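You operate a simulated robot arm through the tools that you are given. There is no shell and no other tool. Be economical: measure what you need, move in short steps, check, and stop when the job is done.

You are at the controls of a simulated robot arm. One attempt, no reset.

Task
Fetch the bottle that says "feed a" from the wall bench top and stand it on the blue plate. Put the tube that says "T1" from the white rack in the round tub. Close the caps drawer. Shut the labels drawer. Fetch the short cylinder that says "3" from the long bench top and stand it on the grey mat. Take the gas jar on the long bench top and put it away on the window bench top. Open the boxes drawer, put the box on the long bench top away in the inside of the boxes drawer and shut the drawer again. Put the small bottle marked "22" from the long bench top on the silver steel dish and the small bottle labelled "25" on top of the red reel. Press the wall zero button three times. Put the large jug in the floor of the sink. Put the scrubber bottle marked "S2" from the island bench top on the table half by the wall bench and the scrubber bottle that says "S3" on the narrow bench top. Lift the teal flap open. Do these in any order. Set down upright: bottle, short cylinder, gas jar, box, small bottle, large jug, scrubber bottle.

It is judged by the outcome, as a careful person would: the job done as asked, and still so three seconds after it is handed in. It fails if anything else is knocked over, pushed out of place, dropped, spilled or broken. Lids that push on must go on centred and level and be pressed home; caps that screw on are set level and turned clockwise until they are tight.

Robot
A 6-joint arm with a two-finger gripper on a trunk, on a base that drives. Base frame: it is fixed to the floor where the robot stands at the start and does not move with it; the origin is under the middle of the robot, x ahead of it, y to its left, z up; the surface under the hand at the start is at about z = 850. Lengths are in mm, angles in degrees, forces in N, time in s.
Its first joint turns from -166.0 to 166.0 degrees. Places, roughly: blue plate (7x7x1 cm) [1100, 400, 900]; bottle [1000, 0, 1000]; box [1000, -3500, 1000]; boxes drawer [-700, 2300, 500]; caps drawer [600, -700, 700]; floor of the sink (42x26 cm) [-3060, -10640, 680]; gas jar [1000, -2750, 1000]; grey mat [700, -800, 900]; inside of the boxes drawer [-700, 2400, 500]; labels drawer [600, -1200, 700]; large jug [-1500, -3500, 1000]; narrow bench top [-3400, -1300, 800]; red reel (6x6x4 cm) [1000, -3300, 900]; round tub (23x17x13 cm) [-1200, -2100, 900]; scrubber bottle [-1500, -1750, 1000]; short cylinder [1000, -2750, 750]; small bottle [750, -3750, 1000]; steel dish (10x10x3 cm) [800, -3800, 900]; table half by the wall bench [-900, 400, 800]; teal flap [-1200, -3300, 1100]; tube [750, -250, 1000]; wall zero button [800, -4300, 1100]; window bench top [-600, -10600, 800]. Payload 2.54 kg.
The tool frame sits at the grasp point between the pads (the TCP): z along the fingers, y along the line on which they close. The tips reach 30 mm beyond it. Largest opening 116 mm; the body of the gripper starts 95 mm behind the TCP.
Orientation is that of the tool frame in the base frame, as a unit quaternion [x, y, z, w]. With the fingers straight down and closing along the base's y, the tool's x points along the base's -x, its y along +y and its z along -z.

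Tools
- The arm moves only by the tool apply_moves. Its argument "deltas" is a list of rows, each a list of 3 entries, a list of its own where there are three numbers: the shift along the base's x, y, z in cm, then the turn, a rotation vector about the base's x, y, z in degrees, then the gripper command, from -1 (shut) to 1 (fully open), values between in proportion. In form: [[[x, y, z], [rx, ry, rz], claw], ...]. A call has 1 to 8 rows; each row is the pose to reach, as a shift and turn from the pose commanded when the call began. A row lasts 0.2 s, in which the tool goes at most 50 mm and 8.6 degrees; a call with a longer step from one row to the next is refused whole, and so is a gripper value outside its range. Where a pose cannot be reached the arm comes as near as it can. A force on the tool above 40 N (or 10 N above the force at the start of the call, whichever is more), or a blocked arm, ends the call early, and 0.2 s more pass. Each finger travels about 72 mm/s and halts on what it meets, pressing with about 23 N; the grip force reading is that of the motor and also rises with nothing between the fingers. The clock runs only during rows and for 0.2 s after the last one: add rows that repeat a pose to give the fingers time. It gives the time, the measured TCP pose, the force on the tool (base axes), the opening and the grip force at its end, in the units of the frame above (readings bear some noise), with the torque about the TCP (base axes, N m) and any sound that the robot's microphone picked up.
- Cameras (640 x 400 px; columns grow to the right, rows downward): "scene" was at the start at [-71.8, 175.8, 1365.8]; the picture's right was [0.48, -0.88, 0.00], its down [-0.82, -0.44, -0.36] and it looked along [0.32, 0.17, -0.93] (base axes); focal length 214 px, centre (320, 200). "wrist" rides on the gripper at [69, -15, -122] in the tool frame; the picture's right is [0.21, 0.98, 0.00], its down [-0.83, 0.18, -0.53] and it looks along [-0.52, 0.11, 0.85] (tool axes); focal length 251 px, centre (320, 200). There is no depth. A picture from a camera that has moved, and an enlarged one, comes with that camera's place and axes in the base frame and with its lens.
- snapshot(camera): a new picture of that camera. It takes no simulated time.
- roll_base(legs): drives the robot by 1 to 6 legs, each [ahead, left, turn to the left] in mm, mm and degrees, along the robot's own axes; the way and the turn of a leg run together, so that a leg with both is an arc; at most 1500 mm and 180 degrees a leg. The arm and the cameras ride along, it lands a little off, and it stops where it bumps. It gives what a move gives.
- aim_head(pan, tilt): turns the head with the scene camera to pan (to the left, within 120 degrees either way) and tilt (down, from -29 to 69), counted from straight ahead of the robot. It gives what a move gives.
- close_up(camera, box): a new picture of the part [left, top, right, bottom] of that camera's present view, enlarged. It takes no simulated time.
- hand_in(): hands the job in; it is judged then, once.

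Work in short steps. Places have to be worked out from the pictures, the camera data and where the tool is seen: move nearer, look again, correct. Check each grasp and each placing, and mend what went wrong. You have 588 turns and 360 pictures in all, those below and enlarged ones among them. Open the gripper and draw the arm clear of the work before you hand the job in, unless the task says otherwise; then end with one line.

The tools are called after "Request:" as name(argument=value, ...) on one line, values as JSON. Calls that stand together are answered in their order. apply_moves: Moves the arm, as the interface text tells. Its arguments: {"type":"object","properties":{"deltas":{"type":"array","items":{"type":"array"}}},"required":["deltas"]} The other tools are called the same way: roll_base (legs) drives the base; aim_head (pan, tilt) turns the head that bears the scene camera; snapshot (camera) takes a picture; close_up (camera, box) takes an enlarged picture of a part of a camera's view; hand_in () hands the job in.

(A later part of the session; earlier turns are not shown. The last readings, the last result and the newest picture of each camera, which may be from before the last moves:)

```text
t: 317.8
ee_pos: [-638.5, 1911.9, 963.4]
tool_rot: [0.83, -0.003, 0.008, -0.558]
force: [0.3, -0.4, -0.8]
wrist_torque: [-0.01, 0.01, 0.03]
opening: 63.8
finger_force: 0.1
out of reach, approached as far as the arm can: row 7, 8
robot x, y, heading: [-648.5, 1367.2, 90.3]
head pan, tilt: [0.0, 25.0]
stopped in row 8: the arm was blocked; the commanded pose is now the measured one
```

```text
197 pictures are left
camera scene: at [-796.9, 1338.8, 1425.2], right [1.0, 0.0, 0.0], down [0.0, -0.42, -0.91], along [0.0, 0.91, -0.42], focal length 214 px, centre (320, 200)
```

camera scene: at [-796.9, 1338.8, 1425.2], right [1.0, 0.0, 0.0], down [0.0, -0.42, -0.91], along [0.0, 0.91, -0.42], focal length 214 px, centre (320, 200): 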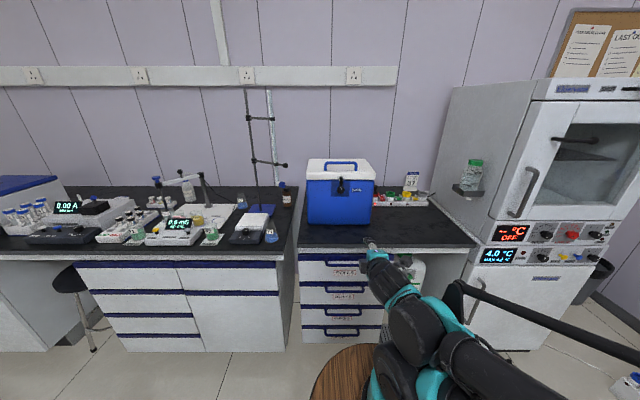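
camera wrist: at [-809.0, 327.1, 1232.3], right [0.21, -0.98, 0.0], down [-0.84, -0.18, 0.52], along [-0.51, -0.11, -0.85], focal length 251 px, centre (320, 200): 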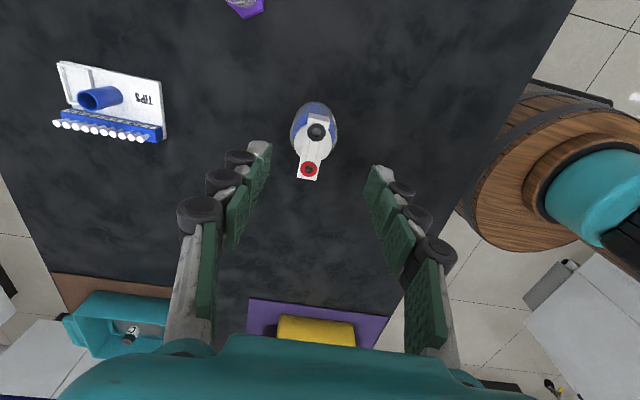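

Too close for a horizontal tool. Back the base 110 mm and extend the arm instead.

Request:
roll_base(legs=[[-110, 0, 0]])

Request:
apply_moves(deltas=[[[0, 4, -1], [4, 0, 0], 0.1], [[0, 8, -3], [10, 0, 0], 0.1], [[0, 11, -6], [16, 0, 0], 0.1], [[0, 13, -10], [22, 0, 0], 0.1], [[0, 14, -14], [22, 0, 0], 0.1], [[0, 14, -18], [22, 0, 0], 0.1], [[0, 14, -22], [22, 0, 0], 0.1]])

Request:
snapshot(camera="scene")

Request:
snapshot(camera="wrist")

```text
t: 319.0
ee_pos: [-637.1, 1802.8, 963.2]
tool_rot: [0.829, -0.003, 0.009, -0.559]
force: [0.1, -0.7, 0.3]
wrist_torque: [0.0, 0.02, 0.02]
opening: 63.7
finger_force: 0.2
robot x, y, heading: [-648.2, 1258.5, 90.2]
head pan, tilt: [0.0, 25.0]
```

```text
t: 319.7
ee_pos: [-633.3, 1880.8, 987.8]
tool_rot: [0.765, -0.005, 0.008, -0.644]
force: [-0.4, 1.0, -0.9]
wrist_torque: [0.04, 0.0, -0.01]
opening: 63.8
finger_force: 0.1
out of reach, approached as far as the arm can: row 2, 3
robot x, y, heading: [-641.3, 1257.8, 90.1]
head pan, tilt: [0.0, 25.0]
stopped in row 3: the arm was blocked; the commanded pose is now the measured one
```

```text
196 pictures are left
camera scene: at [-796.9, 1228.8, 1425.2], right [1.0, 0.0, 0.0], down [0.0, -0.42, -0.91], along [0.0, 0.91, -0.42], focal length 214 px, centre (320, 200)
```

scene: 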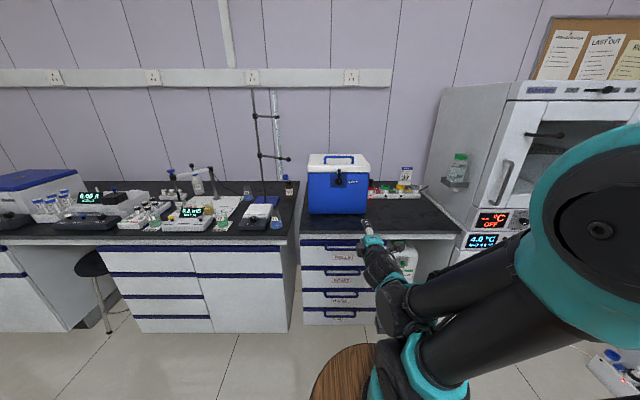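

```text
195 pictures are left
camera wrist: at [-568.3, 1761.1, 1023.4], right [0.22, -0.17, -0.96], down [-0.83, -0.54, -0.09], along [-0.51, 0.82, -0.26], focal length 251 px, centre (320, 200)
```

wrist: 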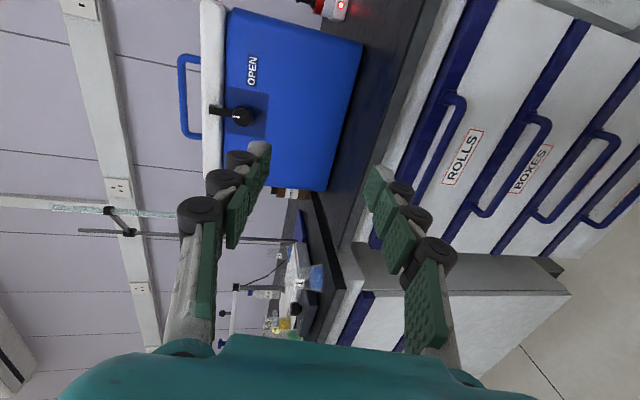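

The wrist limits full horizontal here. I'll use a ~55–60° pitch while extending outward and lower.

Request:
apply_moves(deltas=[[[0, 0, 0], [-8, 0, 0], 0.1], [[0, 3, -2], [-16, 0, 0], 0.1], [[0, 5, -6], [-22, 0, 0], 0.1], [[0, 6, -10.5], [-22, 0, 0], 0.1], [[0, 7, -15], [-22, 0, 0], 0.1], [[0, 8, -19.5], [-22, 0, 0], 0.1], [[0, 9, -24], [-22, 0, 0], 0.1], [[0, 9, -28], [-22, 0, 0], 0.1]])

Request:
snapshot(camera="scene")

Request:
snapshot(camera="wrist")

```text
t: 321.5
ee_pos: [-634.7, 2003.2, 848.3]
tool_rot: [0.874, -0.003, 0.009, -0.487]
force: [-0.5, 0.7, -0.4]
wrist_torque: [-0.02, 0.01, 0.01]
opening: 63.9
finger_force: 0.2
out of reach, approached as far as the arm can: row 5, 6, 7, 8
robot x, y, heading: [-644.9, 1261.8, 89.9]
head pan, tilt: [0.0, 25.0]
```

```text
194 pictures are left
camera scene: at [-796.8, 1228.2, 1425.2], right [1.0, 0.0, 0.0], down [0.0, -0.42, -0.91], along [0.0, 0.91, -0.42], focal length 214 px, centre (320, 200)
```

scene: 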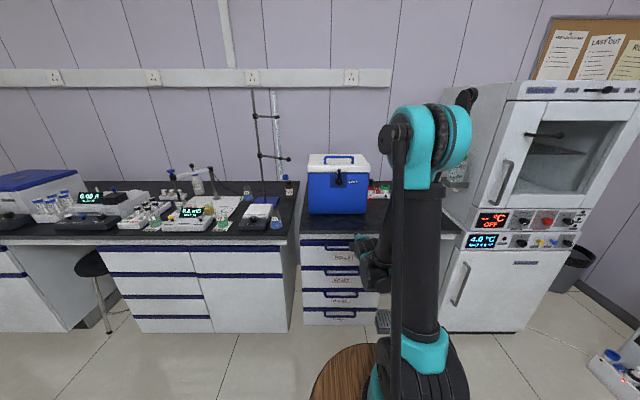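

```text
193 pictures are left
camera wrist: at [-567.5, 1906.3, 927.1], right [0.22, -0.52, -0.83], down [-0.83, -0.54, 0.12], along [-0.51, 0.66, -0.55], focal length 251 px, centre (320, 200)
```

wrist: 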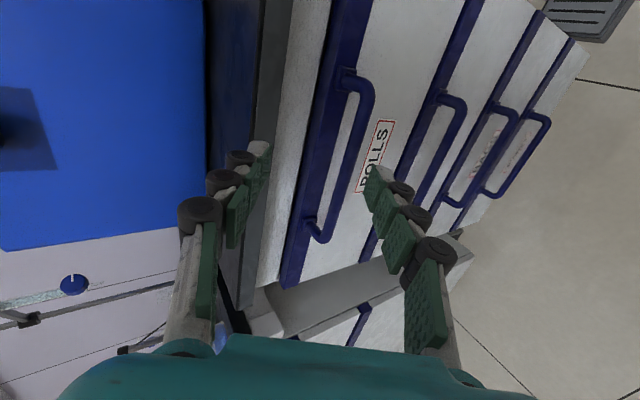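

Reach-limited at this pitch; reduce to ~40° and lower in front of the drawers, watching what is reachable.

Request:
apply_moves(deltas=[[[0, -2, 0], [-8, 0, 0], -0.3], [[0, -4, -3], [-16, 0, 0], -0.3], [[0, -5, -7], [-18, 0, 0], -0.3], [[0, -5, -11], [-18, 0, 0], -0.3], [[0, -5, -15], [-18, 0, 0], -0.3], [[0, -5, -19], [-18, 0, 0], -0.3]])

Request:
snapshot(camera="wrist")

```text
t: 322.9
ee_pos: [-640.7, 1991.6, 776.6]
tool_rot: [0.939, -0.001, 0.01, -0.344]
force: [0.4, 0.6, 0.3]
wrist_torque: [-0.04, 0.04, 0.03]
opening: 40.4
finger_force: 0.0
out of reach, approached as far as the arm can: row 3, 4, 5, 6
robot x, y, heading: [-646.2, 1253.9, 90.1]
head pan, tilt: [0.0, 25.0]
```

```text
192 pictures are left
camera wrist: at [-575.8, 1923.1, 880.4], right [0.22, -0.75, -0.63], down [-0.83, -0.48, 0.28], along [-0.51, 0.46, -0.73], focal length 251 px, centre (320, 200)
```

wrist: 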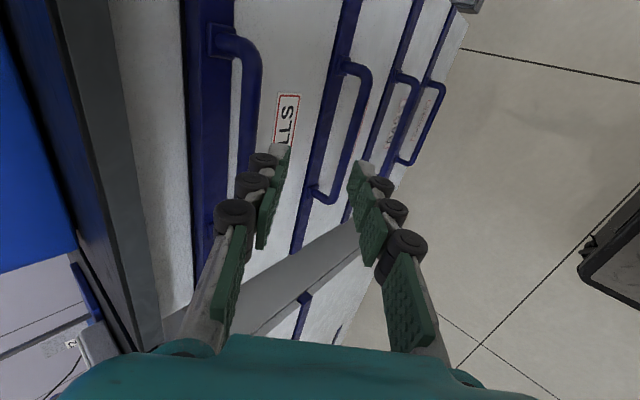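

The limit looks like a lowest wrist height for this posture. Test how low a vertical tool can go in the open space in front of the drawers.

Request:
apply_moves(deltas=[[[0, -3, 0], [-8.5, 0, 0], -0.3], [[0, -6, 0], [-17, 0, 0], -0.3], [[0, -9, 0], [-25.5, 0, 0], -0.3], [[0, -12, 0], [-34, 0, 0], -0.3], [[0, -14, -3], [-40, 0, 0], -0.3], [[0, -14, -7.5], [-40, 0, 0], -0.3], [[0, -14, -12], [-40, 0, 0], -0.3], [[0, -14, -16.5], [-40, 0, 0], -0.3]])

```text
t: 324.7
ee_pos: [-643.9, 1902.6, 679.7]
tool_rot: [1.0, 0.002, 0.009, -0.002]
force: [-0.1, -1.1, 0.1]
wrist_torque: [0.05, 0.01, 0.03]
opening: 40.9
finger_force: 0.1
out of reach, approached as far as the arm can: row 6, 7, 8
robot x, y, heading: [-645.6, 1253.4, 89.9]
head pan, tilt: [0.0, 25.0]
```

The arm's axis appears offset ahead of the base centre, so I have more outer reach than assumed. Test how low I can go further out (y≈2030, in front of the handles).

Request:
apply_moves(deltas=[[[0, 3, 0], [0, 0, 0], -0.3], [[0, 6, -2], [0, 0, 0], -0.3], [[0, 9, -5], [0, 0, 0], -0.3], [[0, 11, -9], [0, 0, 0], -0.3], [[0, 11, -13], [0, 0, 0], -0.3], [[0, 11, -17], [0, 0, 0], -0.3]])

Request:
snapshot(camera="wrist")

Request:
aim_head(pan=0, tilt=45)

Request:
snapshot(camera="scene")

```text
t: 326.1
ee_pos: [-650.2, 2038.4, 533.9]
tool_rot: [1.0, 0.003, 0.009, -0.001]
force: [0.3, -9.3, 4.4]
wrist_torque: [0.76, -0.03, -0.01]
opening: 36.4
finger_force: 0.1
out of reach, approached as far as the arm can: row 5, 6
robot x, y, heading: [-645.5, 1257.5, 90.0]
head pan, tilt: [0.0, 25.0]
```

```text
191 pictures are left
camera wrist: at [-584.6, 2054.5, 657.2], right [0.22, -0.98, 0.0], down [-0.83, -0.19, 0.52], along [-0.51, -0.12, -0.86], focal length 251 px, centre (320, 200)
```

wrist: 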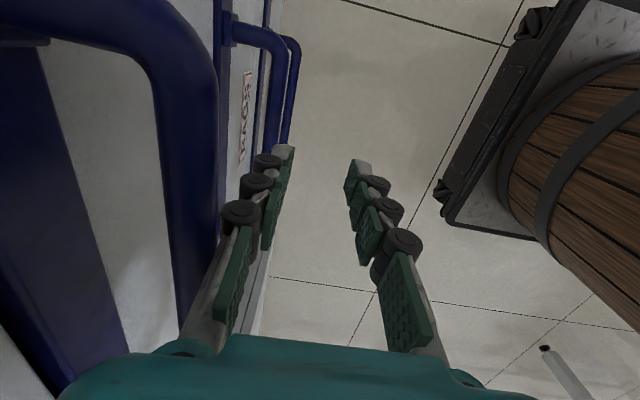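

```text
t: 326.9
ee_pos: [-649.7, 2039.9, 534.0]
tool_rot: [1.0, 0.002, 0.009, 0.0]
force: [0.7, -9.9, -1.3]
wrist_torque: [0.53, -0.03, 0.0]
opening: 35.7
finger_force: 0.0
robot x, y, heading: [-645.1, 1256.4, 90.0]
head pan, tilt: [0.0, 45.0]
```

```text
190 pictures are left
camera scene: at [-796.8, 1215.8, 1394.7], right [1.0, 0.0, 0.0], down [0.0, -0.71, -0.71], along [0.0, 0.71, -0.71], focal length 214 px, centre (320, 200)
```

scene: 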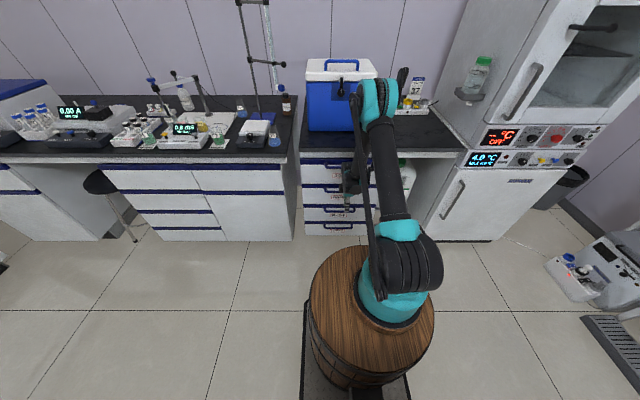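

Farther out I can get down to z≈535. I'll use a diagonal stance further away so a 45° pitched hook is reachable. First back off and raise the hand.

Request:
apply_moves(deltas=[[[0, -4, 0], [0, 0, 0], -0.3], [[0, -6, 3], [0, 0, 0], -0.3], [[0, -7, 7.5], [0, 0, 0], -0.3], [[0, -7, 12], [0, 0, 0], -0.3], [[0, -7, 16.5], [0, 0, 0], -0.3], [[0, -7, 21], [0, 0, 0], -0.3], [[0, -7, 25.5], [0, 0, 0], -0.3], [[0, -7, 30], [0, 0, 0], -0.3]])

```text
t: 328.8
ee_pos: [-649.4, 1972.5, 833.6]
tool_rot: [1.0, 0.001, 0.009, -0.003]
force: [0.7, -0.1, 0.2]
wrist_torque: [-0.06, 0.0, -0.03]
opening: 40.6
finger_force: 0.0
out of reach, approached as far as the arm can: row 1, 2, 3
robot x, y, heading: [-644.6, 1259.6, 90.2]
head pan, tilt: [0.0, 45.0]
```

Reposition the base: right, back, and turn left 20°.

Request:
roll_base(legs=[[0, -345, 0], [-110, 0, 0], [0, 0, 20]])

Request:
aim_head(pan=0, tilt=40)

Request:
snapshot(camera="scene")

```text
t: 332.9
ee_pos: [-524.4, 1818.8, 832.0]
tool_rot: [0.985, 0.171, 0.008, -0.003]
force: [-0.1, -0.4, -0.2]
wrist_torque: [0.01, 0.01, -0.03]
opening: 40.4
finger_force: 0.0
robot x, y, heading: [-286.0, 1141.1, 109.3]
head pan, tilt: [0.0, 45.0]
```

```text
t: 333.6
ee_pos: [-525.9, 1818.9, 831.4]
tool_rot: [0.985, 0.169, 0.009, -0.004]
force: [0.8, -1.0, -0.2]
wrist_torque: [0.04, 0.01, 0.0]
opening: 40.8
finger_force: 0.0
robot x, y, heading: [-289.1, 1146.4, 109.2]
head pan, tilt: [0.0, 40.0]
```

```text
189 pictures are left
camera scene: at [-417.8, 1061.1, 1401.9], right [0.94, 0.33, 0.0], down [0.21, -0.61, -0.77], along [-0.25, 0.72, -0.64], focal length 214 px, centre (320, 200)
```

scene: 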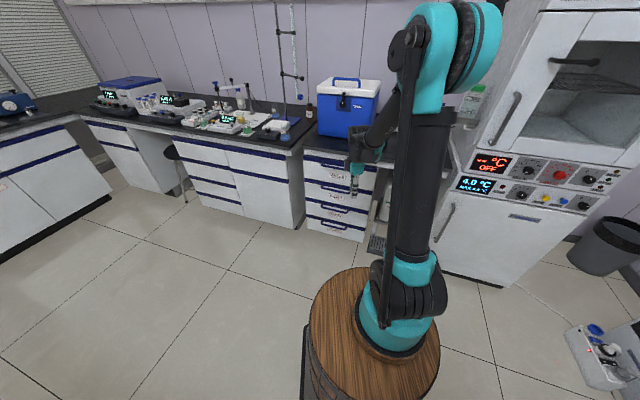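

Align the hand (yaw −19.6°) and move in front of the drawer handle, then pitch.

Request:
apply_moves(deltas=[[[-3, 3, -1], [0, 0, -7], -0.3], [[-6, 6, -2], [0, 0, -14], -0.3], [[-9, 9, -3], [0, 0, -19.6], -0.3], [[-12, 11, -4], [0, 0, -19.6], -0.3]])

Request:
apply_moves(deltas=[[[0, -1, 0], [8, 0, 0], -0.3], [[0, -2, 0], [16, 0, 0], -0.3], [[0, -2, -2], [24, 0, 0], -0.3], [[0, -2, -4], [32, 0, 0], -0.3], [[0, -2, -7], [40, 0, 0], -0.3], [[0, -2, -10], [45, 0, 0], -0.3], [[0, -2, -14], [45, 0, 0], -0.3], [[0, -2, -17], [45, 0, 0], -0.3]])

Request:
snapshot(camera="wrist")

Request:
close_up(camera="scene", box=[290, 120, 410, 250])

```text
t: 334.6
ee_pos: [-645.4, 1928.5, 791.4]
tool_rot: [1.0, -0.003, 0.008, -0.001]
force: [0.1, -0.1, 0.3]
wrist_torque: [0.02, 0.02, 0.0]
opening: 40.5
finger_force: 0.1
robot x, y, heading: [-284.4, 1148.3, 109.2]
head pan, tilt: [0.0, 40.0]
```

```text
t: 336.4
ee_pos: [-668.6, 1937.7, 658.0]
tool_rot: [0.923, -0.003, 0.008, -0.384]
force: [-0.2, -0.5, 0.0]
wrist_torque: [-0.01, -0.01, 0.01]
opening: 40.5
finger_force: 0.1
out of reach, approached as far as the arm can: row 6, 7, 8
robot x, y, heading: [-286.7, 1143.9, 109.3]
head pan, tilt: [0.0, 40.0]
```

```text
188 pictures are left
camera wrist: at [-602.3, 1860.5, 754.9], right [0.21, -0.69, -0.69], down [-0.84, -0.49, 0.24], along [-0.51, 0.53, -0.68], focal length 251 px, centre (320, 200)
```

wrist: 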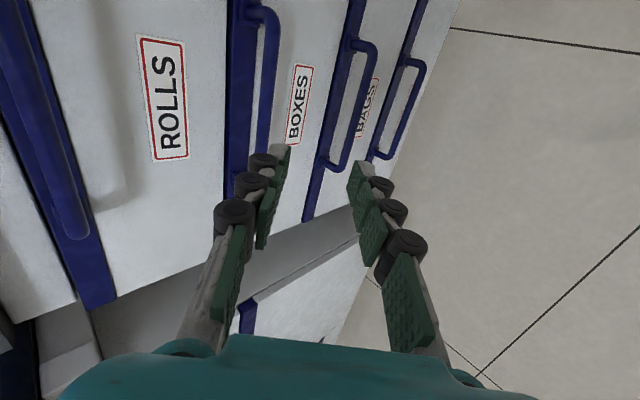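

```text
3.08 times, centred on (350, 185) of scene
camera zoom: at [-417.8, 1061.1, 1401.9], right [0.94, 0.33, 0.0], down [0.21, -0.61, -0.77], along [-0.25, 0.72, -0.64], focal length 660 px, centre (228, 246)
```

zoom: 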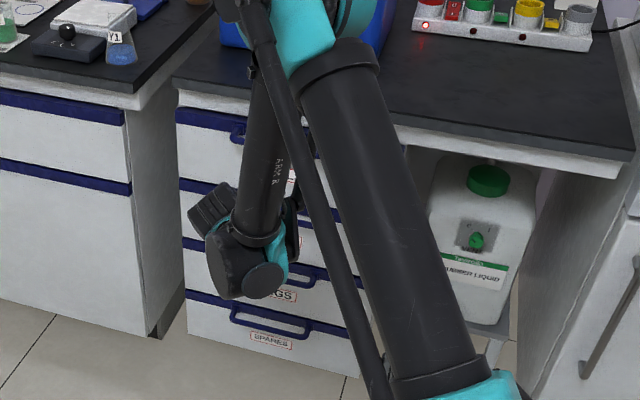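

45° pitch works here. BOXES handle ≈(-650,2080,605). Move to the pre-approach point and look.

Request:
apply_moves(deltas=[[[0.7, 3, 0], [0, 0, 0], -0.3], [[1.4, 6, 0], [0, 0, 0], -0.3], [[1.9, 8, 0], [0, 0, 0], -0.3]])

Request:
snapshot(camera="wrist")

```text
t: 337.2
ee_pos: [-653.8, 2017.6, 659.5]
tool_rot: [0.923, -0.004, 0.007, -0.385]
force: [-0.2, 0.1, 0.6]
wrist_torque: [-0.02, 0.0, 0.03]
opening: 40.6
finger_force: 0.0
robot x, y, heading: [-288.3, 1144.4, 109.3]
head pan, tilt: [0.0, 40.0]
```

```text
186 pictures are left
camera wrist: at [-587.3, 1940.3, 756.3], right [0.21, -0.69, -0.69], down [-0.84, -0.49, 0.24], along [-0.51, 0.53, -0.68], focal length 251 px, centre (320, 200)
```

wrist: 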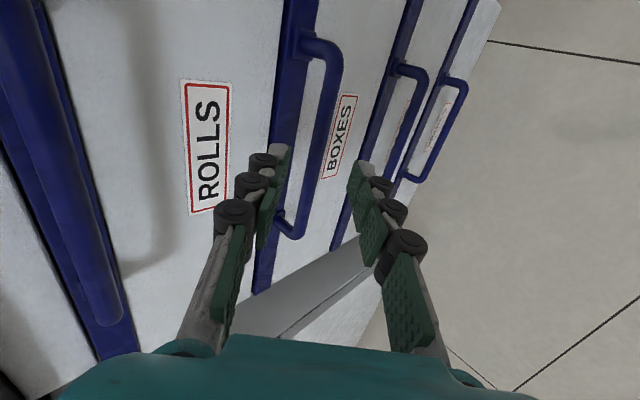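

The handle bar lies between the fingers' lines, ~83 mm ahead. Advance along the tool axis ~68 mm (and +3 cm in x).

Request:
apply_moves(deltas=[[[1, 1.7, -1.2], [0, 0, 0], -0.3], [[2, 3.2, -2.6], [0, 0, 0], -0.3], [[3, 4.4, -3.7], [0, 0, 0], -0.3], [[3, 5.2, -4.5], [0, 0, 0], -0.3]])

Request:
snapshot(camera="wrist")

```text
t: 338.2
ee_pos: [-621.6, 2069.9, 613.3]
tool_rot: [0.923, -0.005, 0.007, -0.384]
force: [0.2, 0.0, 0.1]
wrist_torque: [-0.02, 0.0, 0.02]
opening: 40.5
finger_force: 0.1
robot x, y, heading: [-286.2, 1143.0, 109.5]
head pan, tilt: [0.0, 40.0]
```

```text
185 pictures are left
camera wrist: at [-556.2, 1992.9, 710.5], right [0.21, -0.69, -0.69], down [-0.84, -0.49, 0.24], along [-0.51, 0.53, -0.68], focal length 251 px, centre (320, 200)
```

wrist: 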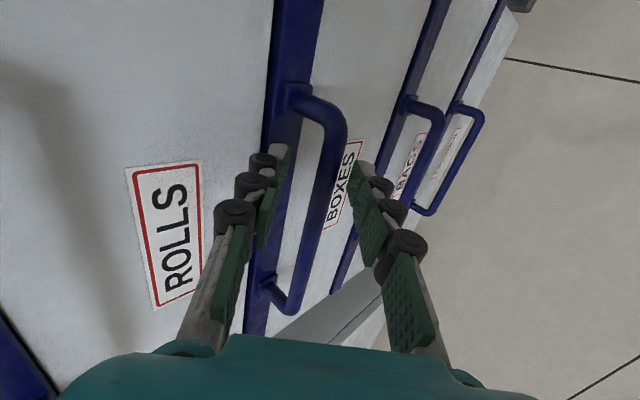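

The bar is between the pads. Close.

Request:
apply_moves(deltas=[[[0, 0, 0], [0, 0, 0], -0.6], [[0, 0, 0], [0, 0, 0], -1], [[0, 0, 0], [0, 0, 0], -1], [[0, 0, 0], [0, 0, 0], -1]])

```text
t: 338.9
ee_pos: [-622.4, 2068.7, 610.6]
tool_rot: [0.924, -0.006, 0.009, -0.381]
force: [-1.3, -0.9, -12.3]
wrist_torque: [-0.17, -0.19, 0.3]
opening: 13.2
finger_force: 39.8
robot x, y, heading: [-286.3, 1145.1, 109.5]
head pan, tilt: [0.0, 40.0]
stopped in row 3: the force on the tool passed its limit at 43 N (the readings are from after the stop); the commanded pose is now the measured one
```

Bar gripped (13 mm). Try pulling with the arm a few cm.

Request:
apply_moves(deltas=[[[0, -1, 0], [0, 0, 0], -1], [[0, -2.5, 0], [0, 0, 0], -1], [[0, -4, 0], [0, 0, 0], -1]])

Request:
snapshot(camera="wrist")

```text
t: 339.7
ee_pos: [-623.1, 2028.8, 609.9]
tool_rot: [0.924, -0.005, 0.007, -0.383]
force: [-7.1, -0.2, 3.2]
wrist_torque: [0.02, -0.36, 0.17]
opening: 12.9
finger_force: 39.4
robot x, y, heading: [-285.5, 1146.9, 109.3]
head pan, tilt: [0.0, 40.0]
```

```text
184 pictures are left
camera wrist: at [-556.1, 1950.9, 708.0], right [0.21, -0.69, -0.69], down [-0.84, -0.49, 0.24], along [-0.51, 0.52, -0.68], focal length 251 px, centre (320, 200)
```

wrist: 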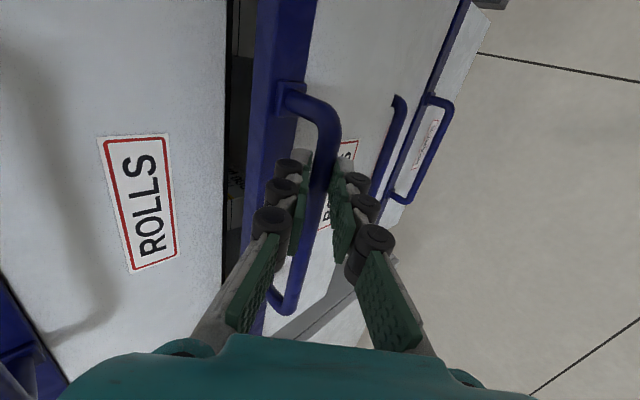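

The drawer is coming out. Pull the rest by driving the base backward along −y.

Request:
roll_base(legs=[[-150, 53, 0]])

Request:
snapshot(camera="wrist")

```text
t: 341.1
ee_pos: [-621.9, 1864.4, 611.2]
tool_rot: [0.924, -0.005, 0.008, -0.383]
force: [-25.6, 0.4, 7.1]
wrist_torque: [0.13, 0.36, 0.85]
opening: 13.4
finger_force: 40.4
robot x, y, heading: [-283.4, 977.5, 109.3]
head pan, tilt: [0.0, 40.0]
```

```text
183 pictures are left
camera wrist: at [-556.0, 1787.9, 708.0], right [0.21, -0.69, -0.69], down [-0.84, -0.49, 0.24], along [-0.51, 0.52, -0.68], focal length 251 px, centre (320, 200)
```

wrist: 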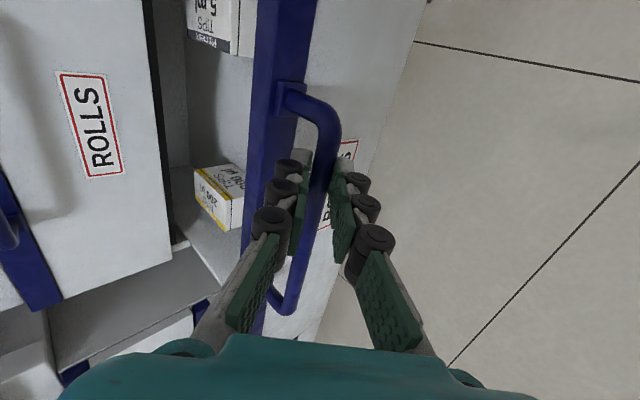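

Opened ~205 mm; other tip boxes are inside. Try pulling a bit further.

Request:
roll_base(legs=[[-75, 26, 0]])

Request:
snapshot(camera="wrist")

```text
t: 342.2
ee_pos: [-621.5, 1784.3, 611.1]
tool_rot: [0.924, -0.004, 0.007, -0.382]
force: [9.8, 0.8, 0.9]
wrist_torque: [0.05, -0.35, 0.06]
opening: 13.0
finger_force: 39.7
robot x, y, heading: [-285.3, 899.5, 109.3]
head pan, tilt: [0.0, 40.0]
```

```text
182 pictures are left
camera wrist: at [-556.0, 1707.6, 708.1], right [0.21, -0.69, -0.69], down [-0.84, -0.49, 0.24], along [-0.51, 0.52, -0.69], focal length 251 px, centre (320, 200)
```

wrist: 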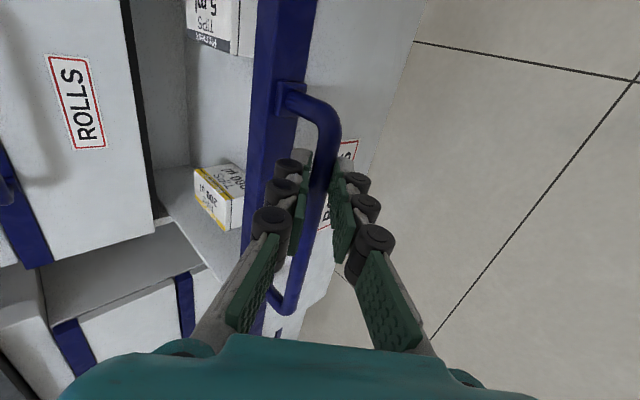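

About 285 mm open — good. Release and back out along the tool axis, then rise.

Request:
apply_moves(deltas=[[[0, 0, 0], [0, 0, 0], -0.6], [[0, 0, 0], [0, 0, 0], -0.3], [[0, -1.5, 1.5], [0, 0, 0], -0.3], [[0, -3.5, 3.5], [0, 0, 0], -0.3], [[0, -6, 6], [0, 0, 0], -0.3], [[0, -8, 9], [0, 0, 0], -0.3], [[0, -9, 13], [0, 0, 0], -0.3], [[0, -9, 17], [0, 0, 0], -0.3]])

Request:
snapshot(camera="wrist")

Request:
snapshot(camera="scene")

```text
t: 344.0
ee_pos: [-620.5, 1695.0, 778.1]
tool_rot: [0.924, -0.004, 0.008, -0.382]
force: [-0.1, -0.2, 1.0]
wrist_torque: [0.0, -0.01, -0.01]
opening: 40.6
finger_force: 0.0
robot x, y, heading: [-289.3, 900.2, 109.5]
head pan, tilt: [0.0, 40.0]
```

```text
181 pictures are left
camera wrist: at [-554.6, 1618.5, 876.7], right [0.21, -0.69, -0.69], down [-0.84, -0.49, 0.24], along [-0.51, 0.52, -0.69], focal length 251 px, centre (320, 200)
```

wrist: 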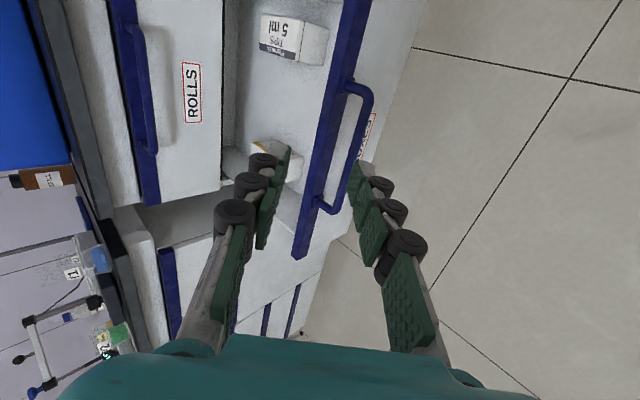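

```text
180 pictures are left
camera scene: at [-416.7, 817.5, 1401.9], right [0.94, 0.33, 0.0], down [0.21, -0.61, -0.77], along [-0.25, 0.72, -0.64], focal length 214 px, centre (320, 200)
```

scene: 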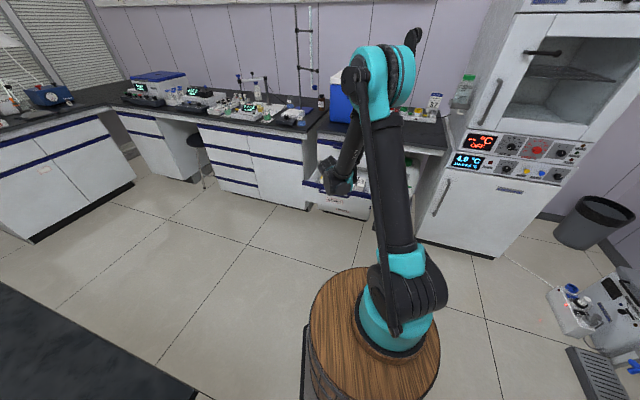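

Drawer open with free space at x≈-670, y≈1930 in front. Straighten the hand, retract, then go and fetch the box.

Request:
apply_moves(deltas=[[[0, -2, 3], [-8, 0, 0], -0.3], [[2, -5, 6], [-16, 0, 0], -0.3], [[4, -8, 9], [-24, 0, 0], -0.3], [[6, -11, 12], [-32, 0, 0], -0.3], [[8, -14, 15], [-40, 0, 0], -0.3], [[10, -17, 18], [-45, 0, 0], -0.3], [[12, -20, 21], [-45, 0, 0], -0.3], [[14, -23, 24], [-45, 0, 0], -0.3]])

Request:
roll_base(legs=[[0, 0, -19.5], [0, -220, 0], [-1450, 0, 0], [-1450, 0, 0], [-1400, 0, 0]])

```text
t: 345.8
ee_pos: [-481.0, 1461.6, 1022.3]
tool_rot: [1.0, -0.001, 0.008, 0.002]
force: [0.7, 0.2, -0.9]
wrist_torque: [-0.02, -0.03, -0.02]
opening: 40.4
finger_force: 0.0
robot x, y, heading: [-287.6, 903.3, 109.4]
head pan, tilt: [0.0, 40.0]
```

```text
t: 369.0
ee_pos: [-216.5, -2864.8, 1022.3]
tool_rot: [0.985, -0.171, 0.009, 0.002]
force: [-0.3, -0.3, -0.5]
wrist_torque: [0.02, -0.03, 0.02]
opening: 40.7
finger_force: 0.1
robot x, y, heading: [-223.1, -3457.7, 89.9]
head pan, tilt: [0.0, 40.0]
```

Turn to face the long bench and approach the tip box.

Request:
roll_base(legs=[[0, 0, -90], [200, 0, 0]])

Request:
apply_moves(deltas=[[[2, -2, 2], [0, 0, 8], 0.2], [[5, -4, 4], [0, 0, 16], 0.6], [[8, -5, 6], [0, 0, 20], 1], [[12, -6, 8], [0, 0, 20], 1], [[16.5, -6.5, 9], [0, 0, 20], 1], [[21, -6.5, 9], [0, 0, 20], 1]])

Request:
snapshot(camera="wrist")

Request:
snapshot(camera="scene")

```text
t: 374.5
ee_pos: [567.1, -3489.8, 1022.3]
tool_rot: [-0.562, 0.827, -0.004, -0.008]
force: [-1.1, 0.1, 1.1]
wrist_torque: [0.01, 0.01, 0.01]
opening: 40.5
finger_force: 0.0
robot x, y, heading: [-25.1, -3462.8, -2.1]
head pan, tilt: [0.0, 40.0]
```

```text
t: 375.9
ee_pos: [782.1, -3554.2, 1114.4]
tool_rot: [-0.696, 0.718, -0.006, -0.006]
force: [-0.7, -0.1, 0.7]
wrist_torque: [0.0, -0.11, 0.02]
opening: 116.2
finger_force: 0.1
robot x, y, heading: [-25.0, -3466.0, -2.0]
head pan, tilt: [0.0, 40.0]
```

```text
179 pictures are left
camera wrist: at [794.2, -3621.2, 1237.1], right [-0.98, -0.19, 0.0], down [-0.16, 0.84, 0.52], along [-0.1, 0.51, -0.85], focal length 251 px, centre (320, 200)
```

wrist: 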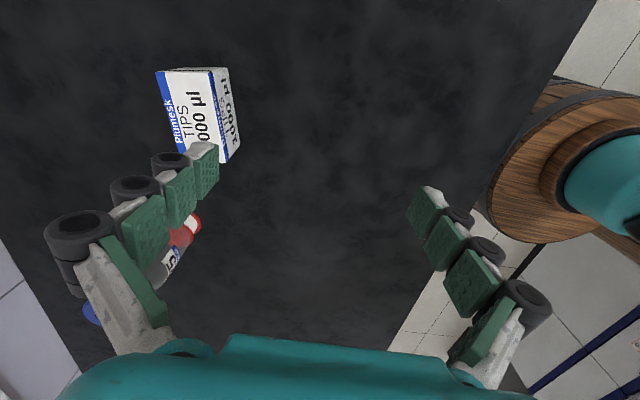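

```text
178 pictures are left
camera scene: at [-56.7, -3315.3, 1401.9], right [-0.04, -1.0, 0.0], down [-0.64, 0.02, -0.77], along [0.77, -0.03, -0.64], focal length 214 px, centre (320, 200)
```

scene: 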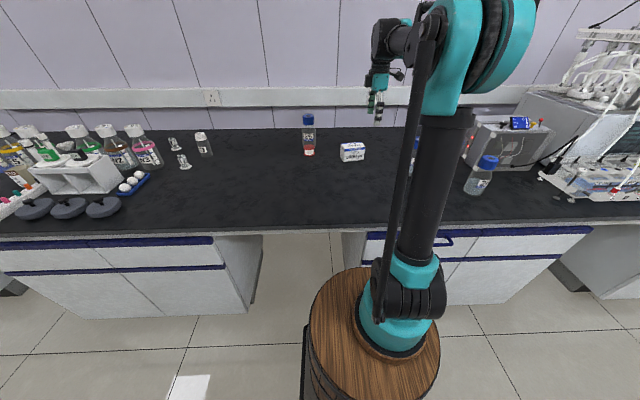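

Request:
close_up(camera="wrist", box=[130, 40, 290, 180])

Request:
close_up(camera="scene", box=[300, 110, 400, 180])

```text
2.86 times, centred on (210, 110) of wrist
camera zoom: at [794.2, -3621.2, 1237.1], right [-0.98, -0.19, 0.0], down [-0.16, 0.84, 0.52], along [-0.1, 0.51, -0.85], focal length 718 px, centre (634, 457)
```

zoom: 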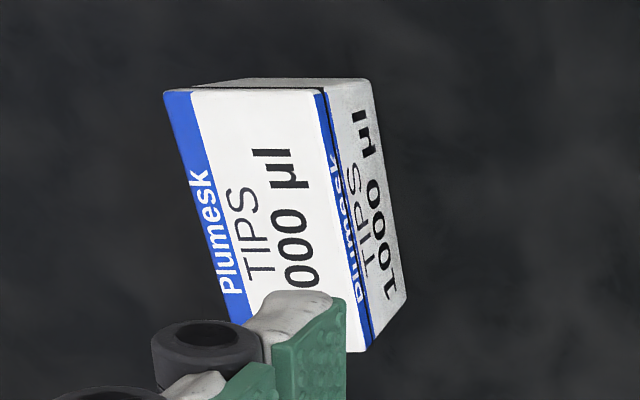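

```text
5.71 times, centred on (350, 145) of scene
camera zoom: at [-56.7, -3315.3, 1401.9], right [-0.04, -1.0, 0.0], down [-0.64, 0.02, -0.77], along [0.77, -0.03, -0.64], focal length 1226 px, centre (149, 514)
```

zoom: 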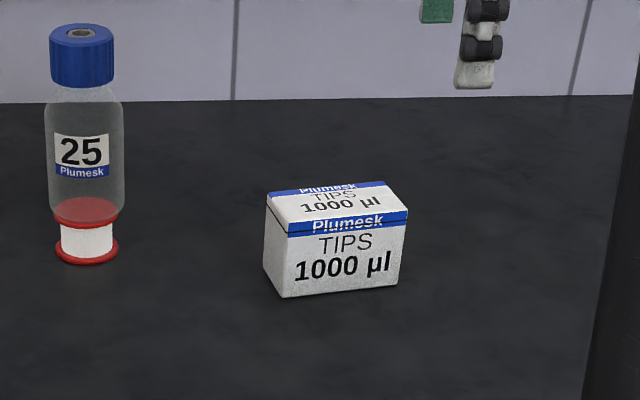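

Box: top z≈915, centre ≈(933,-3512), depth 63 mm, yawed ~10°. Align the hand over it.

Request:
apply_moves(deltas=[[[4, 1, -1.5], [0, 0, 6], 1], [[8, 2.2, -3], [0, 0, 11.8], 1], [[12, 3.4, -5], [0, 0, 11.8], 1], [[15.1, 4.2, -8], [0, 0, 11.8], 1], [[15.1, 4.2, -11], [0, 0, 11.8], 1]])

Request:
snapshot(camera="wrist")

Request:
close_up(camera="scene", box=[300, 90, 420, 180])

```text
t: 377.1
ee_pos: [929.5, -3513.0, 1000.8]
tool_rot: [0.767, -0.642, 0.007, 0.005]
force: [-0.2, -0.2, 0.0]
wrist_torque: [-0.02, -0.04, -0.02]
opening: 115.8
finger_force: 0.0
robot x, y, heading: [-26.8, -3466.9, -2.3]
head pan, tilt: [0.0, 40.0]
```

```text
175 pictures are left
camera wrist: at [955.6, -3575.8, 1124.5], right [-0.92, -0.38, 0.0], down [-0.33, 0.79, 0.52], along [-0.2, 0.48, -0.85], focal length 251 px, centre (320, 200)
```

wrist: 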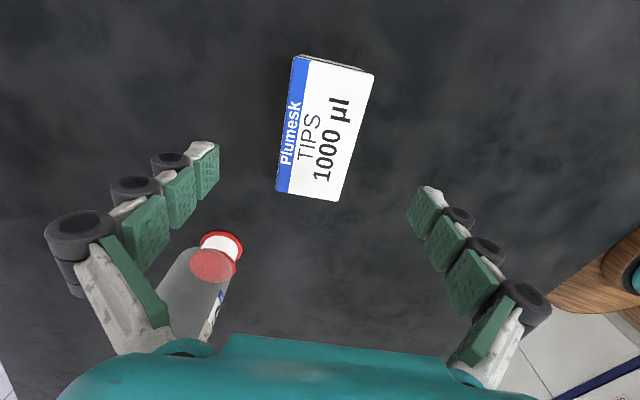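

```text
4.44 times, centred on (360, 135) of scene
camera zoom: at [-56.3, -3315.3, 1401.9], right [-0.04, -1.0, 0.0], down [-0.64, 0.02, -0.77], along [0.77, -0.03, -0.64], focal length 953 px, centre (142, 489)
```

zoom: 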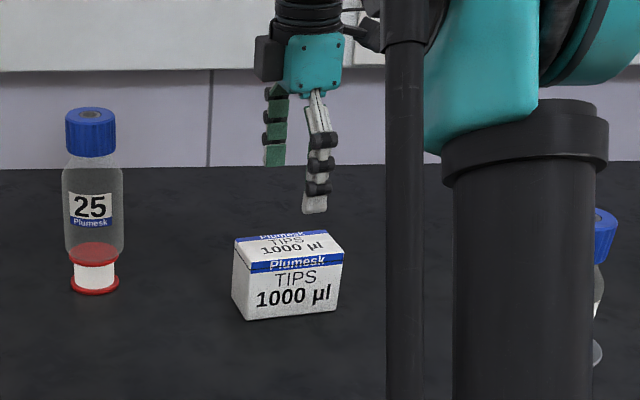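

Aligned; centre refined to (930,-3522). Descend and grip.

Request:
apply_moves(deltas=[[[0, -0.9, -3], [0, 0, 0], 1], [[0, -0.9, -6.5], [0, 0, 0], 1], [[0, -0.9, -9.5], [0, 0, 0], 1], [[0, -0.9, -10.7], [0, 0, 0], 1], [[0, -0.9, -10.7], [0, 0, 0], 0.4], [[0, -0.9, -10.7], [0, 0, 0], -0.2], [[0, -0.9, -10.7], [0, 0, 0], -1], [[0, -0.9, -10.7], [0, 0, 0], -1]])

Request:
snapshot(camera="wrist")

```text
t: 378.9
ee_pos: [929.8, -3523.8, 896.7]
tool_rot: [0.767, -0.642, 0.006, 0.007]
force: [0.7, 0.1, 1.5]
wrist_torque: [-0.02, 0.05, -0.03]
opening: 59.3
finger_force: 23.2
robot x, y, heading: [-26.6, -3469.5, -2.2]
head pan, tilt: [0.0, 40.0]
```

```text
173 pictures are left
camera wrist: at [955.8, -3586.7, 1018.8], right [-0.92, -0.38, 0.0], down [-0.33, 0.79, 0.52], along [-0.2, 0.48, -0.85], focal length 251 px, centre (320, 200)
```

wrist: 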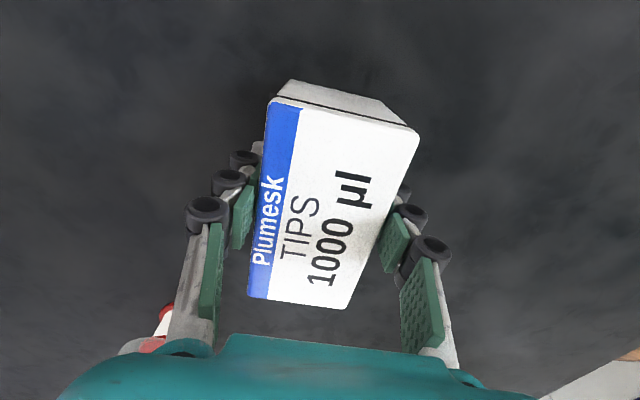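

Gripped (59 mm). Lift and check it comes along.

Request:
apply_moves(deltas=[[[0, 0, 2], [0, 0, 0], -1], [[0, 0, 5], [0, 0, 0], -1], [[0, 0, 9], [0, 0, 0], -1], [[-2, 0, 13], [0, 0, 0], -1], [[-5, 0, 16], [0, 0, 0], -1], [[-9, 0, 18], [0, 0, 0], -1], [[-13, 0, 19], [0, 0, 0], -1], [[-17.5, 0, 19], [0, 0, 0], -1]])

Request:
apply_moves(deltas=[[[-4.5, 0, 0], [0, 0, 0], -1], [[-9, 0, 0], [0, 0, 0], -1], [[-13.5, 1, 0], [0, 0, 0], -1], [[-17, 2, 0], [0, 0, 0], -1]])

Request:
snapshot(camera="scene")

```text
t: 380.7
ee_pos: [753.3, -3519.8, 1081.7]
tool_rot: [0.767, -0.642, 0.006, 0.007]
force: [0.4, -0.6, -2.0]
wrist_torque: [-0.03, 0.09, -0.01]
opening: 59.2
finger_force: 23.0
robot x, y, heading: [-26.6, -3463.7, -1.9]
head pan, tilt: [0.0, 40.0]
```

```text
t: 381.7
ee_pos: [583.1, -3502.0, 1082.7]
tool_rot: [0.767, -0.641, 0.006, 0.006]
force: [0.9, 0.1, -1.7]
wrist_torque: [-0.01, 0.04, -0.03]
opening: 59.5
finger_force: 23.5
robot x, y, heading: [-22.5, -3466.2, -1.8]
head pan, tilt: [0.0, 40.0]
```

```text
172 pictures are left
camera scene: at [-55.7, -3315.3, 1401.9], right [-0.04, -1.0, 0.0], down [-0.64, 0.02, -0.77], along [0.77, -0.03, -0.64], focal length 214 px, centre (320, 200)
```

scene: 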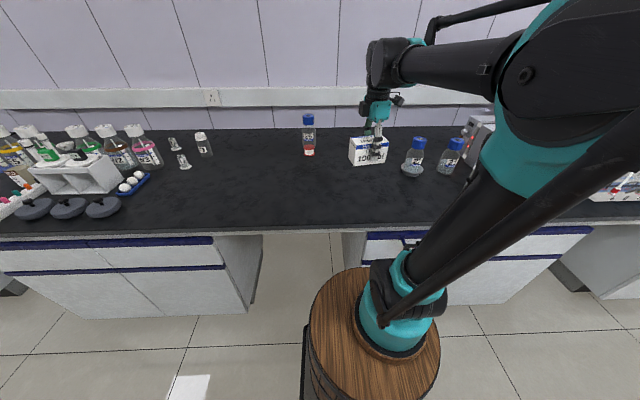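

Now carry the box back to the boxes drawer.

Request:
roll_base(legs=[[-180, 0, 1.9], [0, 0, 90], [1450, 0, 0], [1450, 0, 0], [1400, 0, 0]])

Request:
aim_head(pan=20, tilt=35)

Request:
snapshot(camera="scene")

```text
t: 407.3
ee_pos: [-327.5, 1468.4, 1082.9]
tool_rot: [0.993, 0.114, 0.009, 0.0]
force: [-0.4, -0.2, -0.9]
wrist_torque: [0.01, 0.0, -0.01]
opening: 59.2
finger_force: 23.0
robot x, y, heading: [-336.4, 859.9, 91.1]
head pan, tilt: [0.0, 40.0]
```

```text
t: 408.2
ee_pos: [-327.9, 1468.1, 1081.9]
tool_rot: [0.993, 0.115, 0.009, 0.0]
force: [-0.1, -0.3, -0.9]
wrist_torque: [0.0, -0.01, 0.01]
opening: 59.5
finger_force: 22.9
robot x, y, heading: [-331.9, 857.3, 90.7]
head pan, tilt: [20.0, 35.0]
```

```text
171 pictures are left
camera scene: at [-512.5, 817.8, 1409.5], right [0.93, 0.36, 0.0], down [0.2, -0.54, -0.82], along [-0.29, 0.77, -0.57], focal length 214 px, centre (320, 200)
```

scene: 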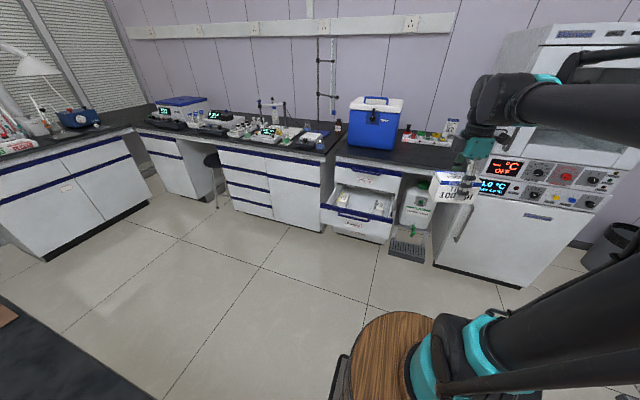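

Request:
close_up(camera="scene", box=[300, 150, 430, 250])

```text
4.00 times, centred on (365, 200) of scene
camera zoom: at [-512.5, 817.8, 1409.5], right [0.93, 0.36, 0.0], down [0.2, -0.54, -0.82], along [-0.29, 0.77, -0.57], focal length 858 px, centre (140, 200)
```

zoom: 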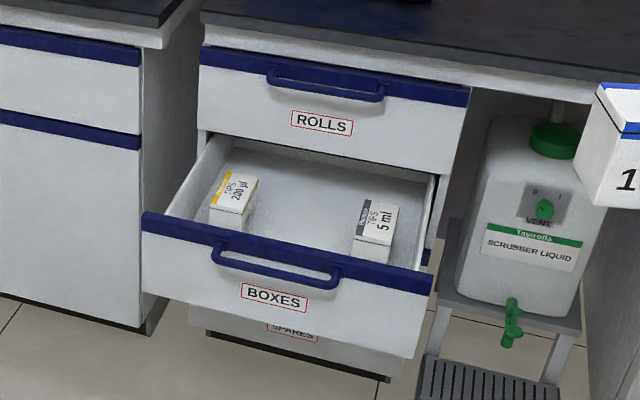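

The drawer's free zone is y≈1840–2015, full width; I'll place at (-675,1930) long side along x. Position the base.

Request:
roll_base(legs=[[110, 0, 0], [0, 0, 19]])

```text
t: 410.4
ee_pos: [-527.8, 1545.7, 1083.7]
tool_rot: [0.961, 0.277, 0.008, -0.001]
force: [0.4, 0.1, -1.5]
wrist_torque: [0.05, -0.03, 0.02]
opening: 59.2
finger_force: 23.4
robot x, y, heading: [-335.0, 965.9, 110.2]
head pan, tilt: [20.0, 35.0]
```

Request:
apply_moves(deltas=[[[-2, 4, -1], [0, 0, -6], -1], [[-4, 8, -2.5], [0, 0, -12], -1], [[-6, 12, -4], [0, 0, -18], -1], [[-8, 16, -5.5], [0, 0, -24], -1], [[-10, 20, -7], [0, 0, -30], -1], [[-12, 24, -8.5], [0, 0, -32.2], -1], [[-13.5, 28, -10], [0, 0, -32.2], -1], [[-14.7, 32, -12], [0, 0, -32.2], -1]])

Request:
apply_moves(deltas=[[[0, 2.5, -3], [0, 0, 0], -1], [[0, 5, -6], [0, 0, 0], -1], [[0, 6.4, -10], [0, 0, 0], -1], [[0, 6.4, -14], [0, 0, 0], -1], [[0, 6.4, -18], [0, 0, 0], -1], [[0, 6.4, -22], [0, 0, 0], -1]])

Request:
snapshot(camera="wrist")

Request:
aim_head(pan=5, tilt=40)

Request:
snapshot(camera="scene")

```text
t: 412.2
ee_pos: [-673.1, 1867.1, 961.9]
tool_rot: [1.0, -0.001, 0.008, 0.0]
force: [1.0, -0.4, -0.9]
wrist_torque: [0.08, 0.02, -0.02]
opening: 59.4
finger_force: 22.9
robot x, y, heading: [-333.1, 969.4, 109.7]
head pan, tilt: [20.0, 35.0]
```

```text
t: 413.6
ee_pos: [-675.4, 1931.7, 741.0]
tool_rot: [1.0, -0.001, 0.009, 0.001]
force: [0.2, 0.0, -0.8]
wrist_torque: [0.06, -0.02, -0.01]
opening: 59.1
finger_force: 22.9
robot x, y, heading: [-335.6, 972.7, 109.9]
head pan, tilt: [20.0, 35.0]
```

```text
169 pictures are left
camera wrist: at [-609.8, 1947.2, 864.0], right [0.21, -0.98, 0.0], down [-0.84, -0.18, 0.52], along [-0.51, -0.11, -0.85], focal length 251 px, centre (320, 200)
```

wrist: 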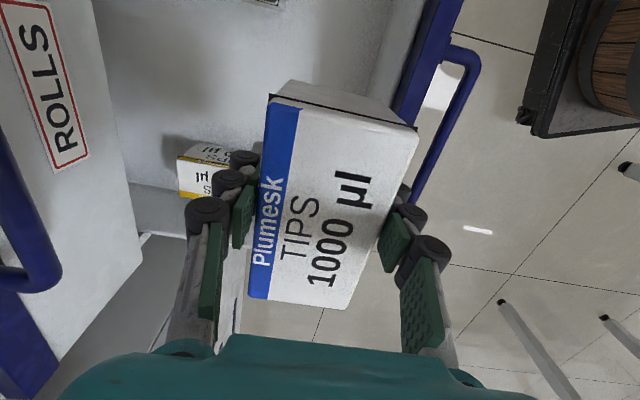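

```text
t: 414.4
ee_pos: [-675.6, 1932.8, 741.4]
tool_rot: [1.0, -0.001, 0.008, 0.001]
force: [0.0, 0.0, -1.9]
wrist_torque: [0.01, -0.01, 0.0]
opening: 58.7
finger_force: 23.1
robot x, y, heading: [-335.4, 972.5, 109.9]
head pan, tilt: [5.0, 40.0]
```

```text
168 pictures are left
camera scene: at [-471.0, 880.7, 1401.9], right [0.91, 0.42, 0.0], down [0.27, -0.58, -0.77], along [-0.32, 0.69, -0.64], focal length 214 px, centre (320, 200)
```

scene: 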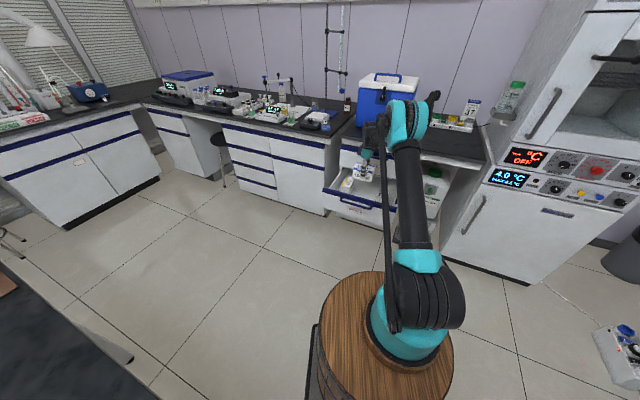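

Over the free zone. Descend into the drawer (y +1 cm) in moderate steps.

Request:
apply_moves(deltas=[[[0, 0.5, -3], [0, 0, 0], -1], [[0, 1, -6], [0, 0, 0], -1], [[0, 1, -9], [0, 0, 0], -1], [[0, 1, -12], [0, 0, 0], -1], [[0, 1, -15], [0, 0, 0], -1], [[0, 1, -16.5], [0, 0, 0], -1]])

Request:
snapshot(camera="wrist")

```text
t: 415.8
ee_pos: [-675.9, 1941.4, 577.6]
tool_rot: [1.0, 0.0, 0.009, 0.001]
force: [0.3, 0.5, -1.0]
wrist_torque: [-0.03, -0.01, -0.01]
opening: 59.2
finger_force: 23.2
robot x, y, heading: [-330.9, 967.9, 109.7]
head pan, tilt: [5.0, 40.0]
```

```text
167 pictures are left
camera wrist: at [-610.1, 1955.8, 701.2], right [0.21, -0.98, 0.0], down [-0.84, -0.18, 0.52], along [-0.51, -0.12, -0.85], focal length 251 px, centre (320, 200)
```

wrist: 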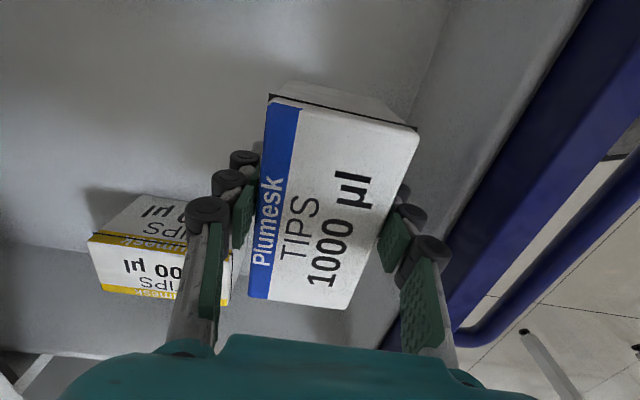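

Clear. Continue down gently.

Request:
apply_moves(deltas=[[[0, 0, -1], [0, 0, 0], -1], [[0, 0, -2], [0, 0, 0], -1], [[0, 0, -2.6], [0, 0, 0], -1]])

Request:
apply_moves(deltas=[[[0, 0, -0.4], [0, 0, 0], -1], [[0, 0, -0.8], [0, 0, 0], -1]])

Request:
apply_moves(deltas=[[[0, 0, -0.4], [0, 0, 0], -1], [[0, 0, -0.8], [0, 0, 0], -1]])

```text
t: 416.6
ee_pos: [-675.7, 1941.0, 551.5]
tool_rot: [1.0, -0.001, 0.009, 0.001]
force: [-0.1, 0.3, -1.1]
wrist_torque: [0.0, 0.03, -0.02]
opening: 59.2
finger_force: 22.8
robot x, y, heading: [-333.1, 968.1, 109.9]
head pan, tilt: [5.0, 40.0]
```

```text
t: 417.2
ee_pos: [-674.4, 1938.8, 544.2]
tool_rot: [1.0, -0.001, 0.008, 0.002]
force: [0.8, -0.3, -1.7]
wrist_torque: [0.0, -0.03, -0.02]
opening: 59.2
finger_force: 22.7
robot x, y, heading: [-334.3, 965.9, 109.7]
head pan, tilt: [5.0, 40.0]
```

```text
t: 417.8
ee_pos: [-674.9, 1939.1, 536.1]
tool_rot: [1.0, -0.001, 0.009, 0.001]
force: [-0.2, 0.4, -0.6]
wrist_torque: [-0.01, -0.03, -0.04]
opening: 59.2
finger_force: 23.3
robot x, y, heading: [-331.3, 970.0, 110.1]
head pan, tilt: [5.0, 40.0]
```

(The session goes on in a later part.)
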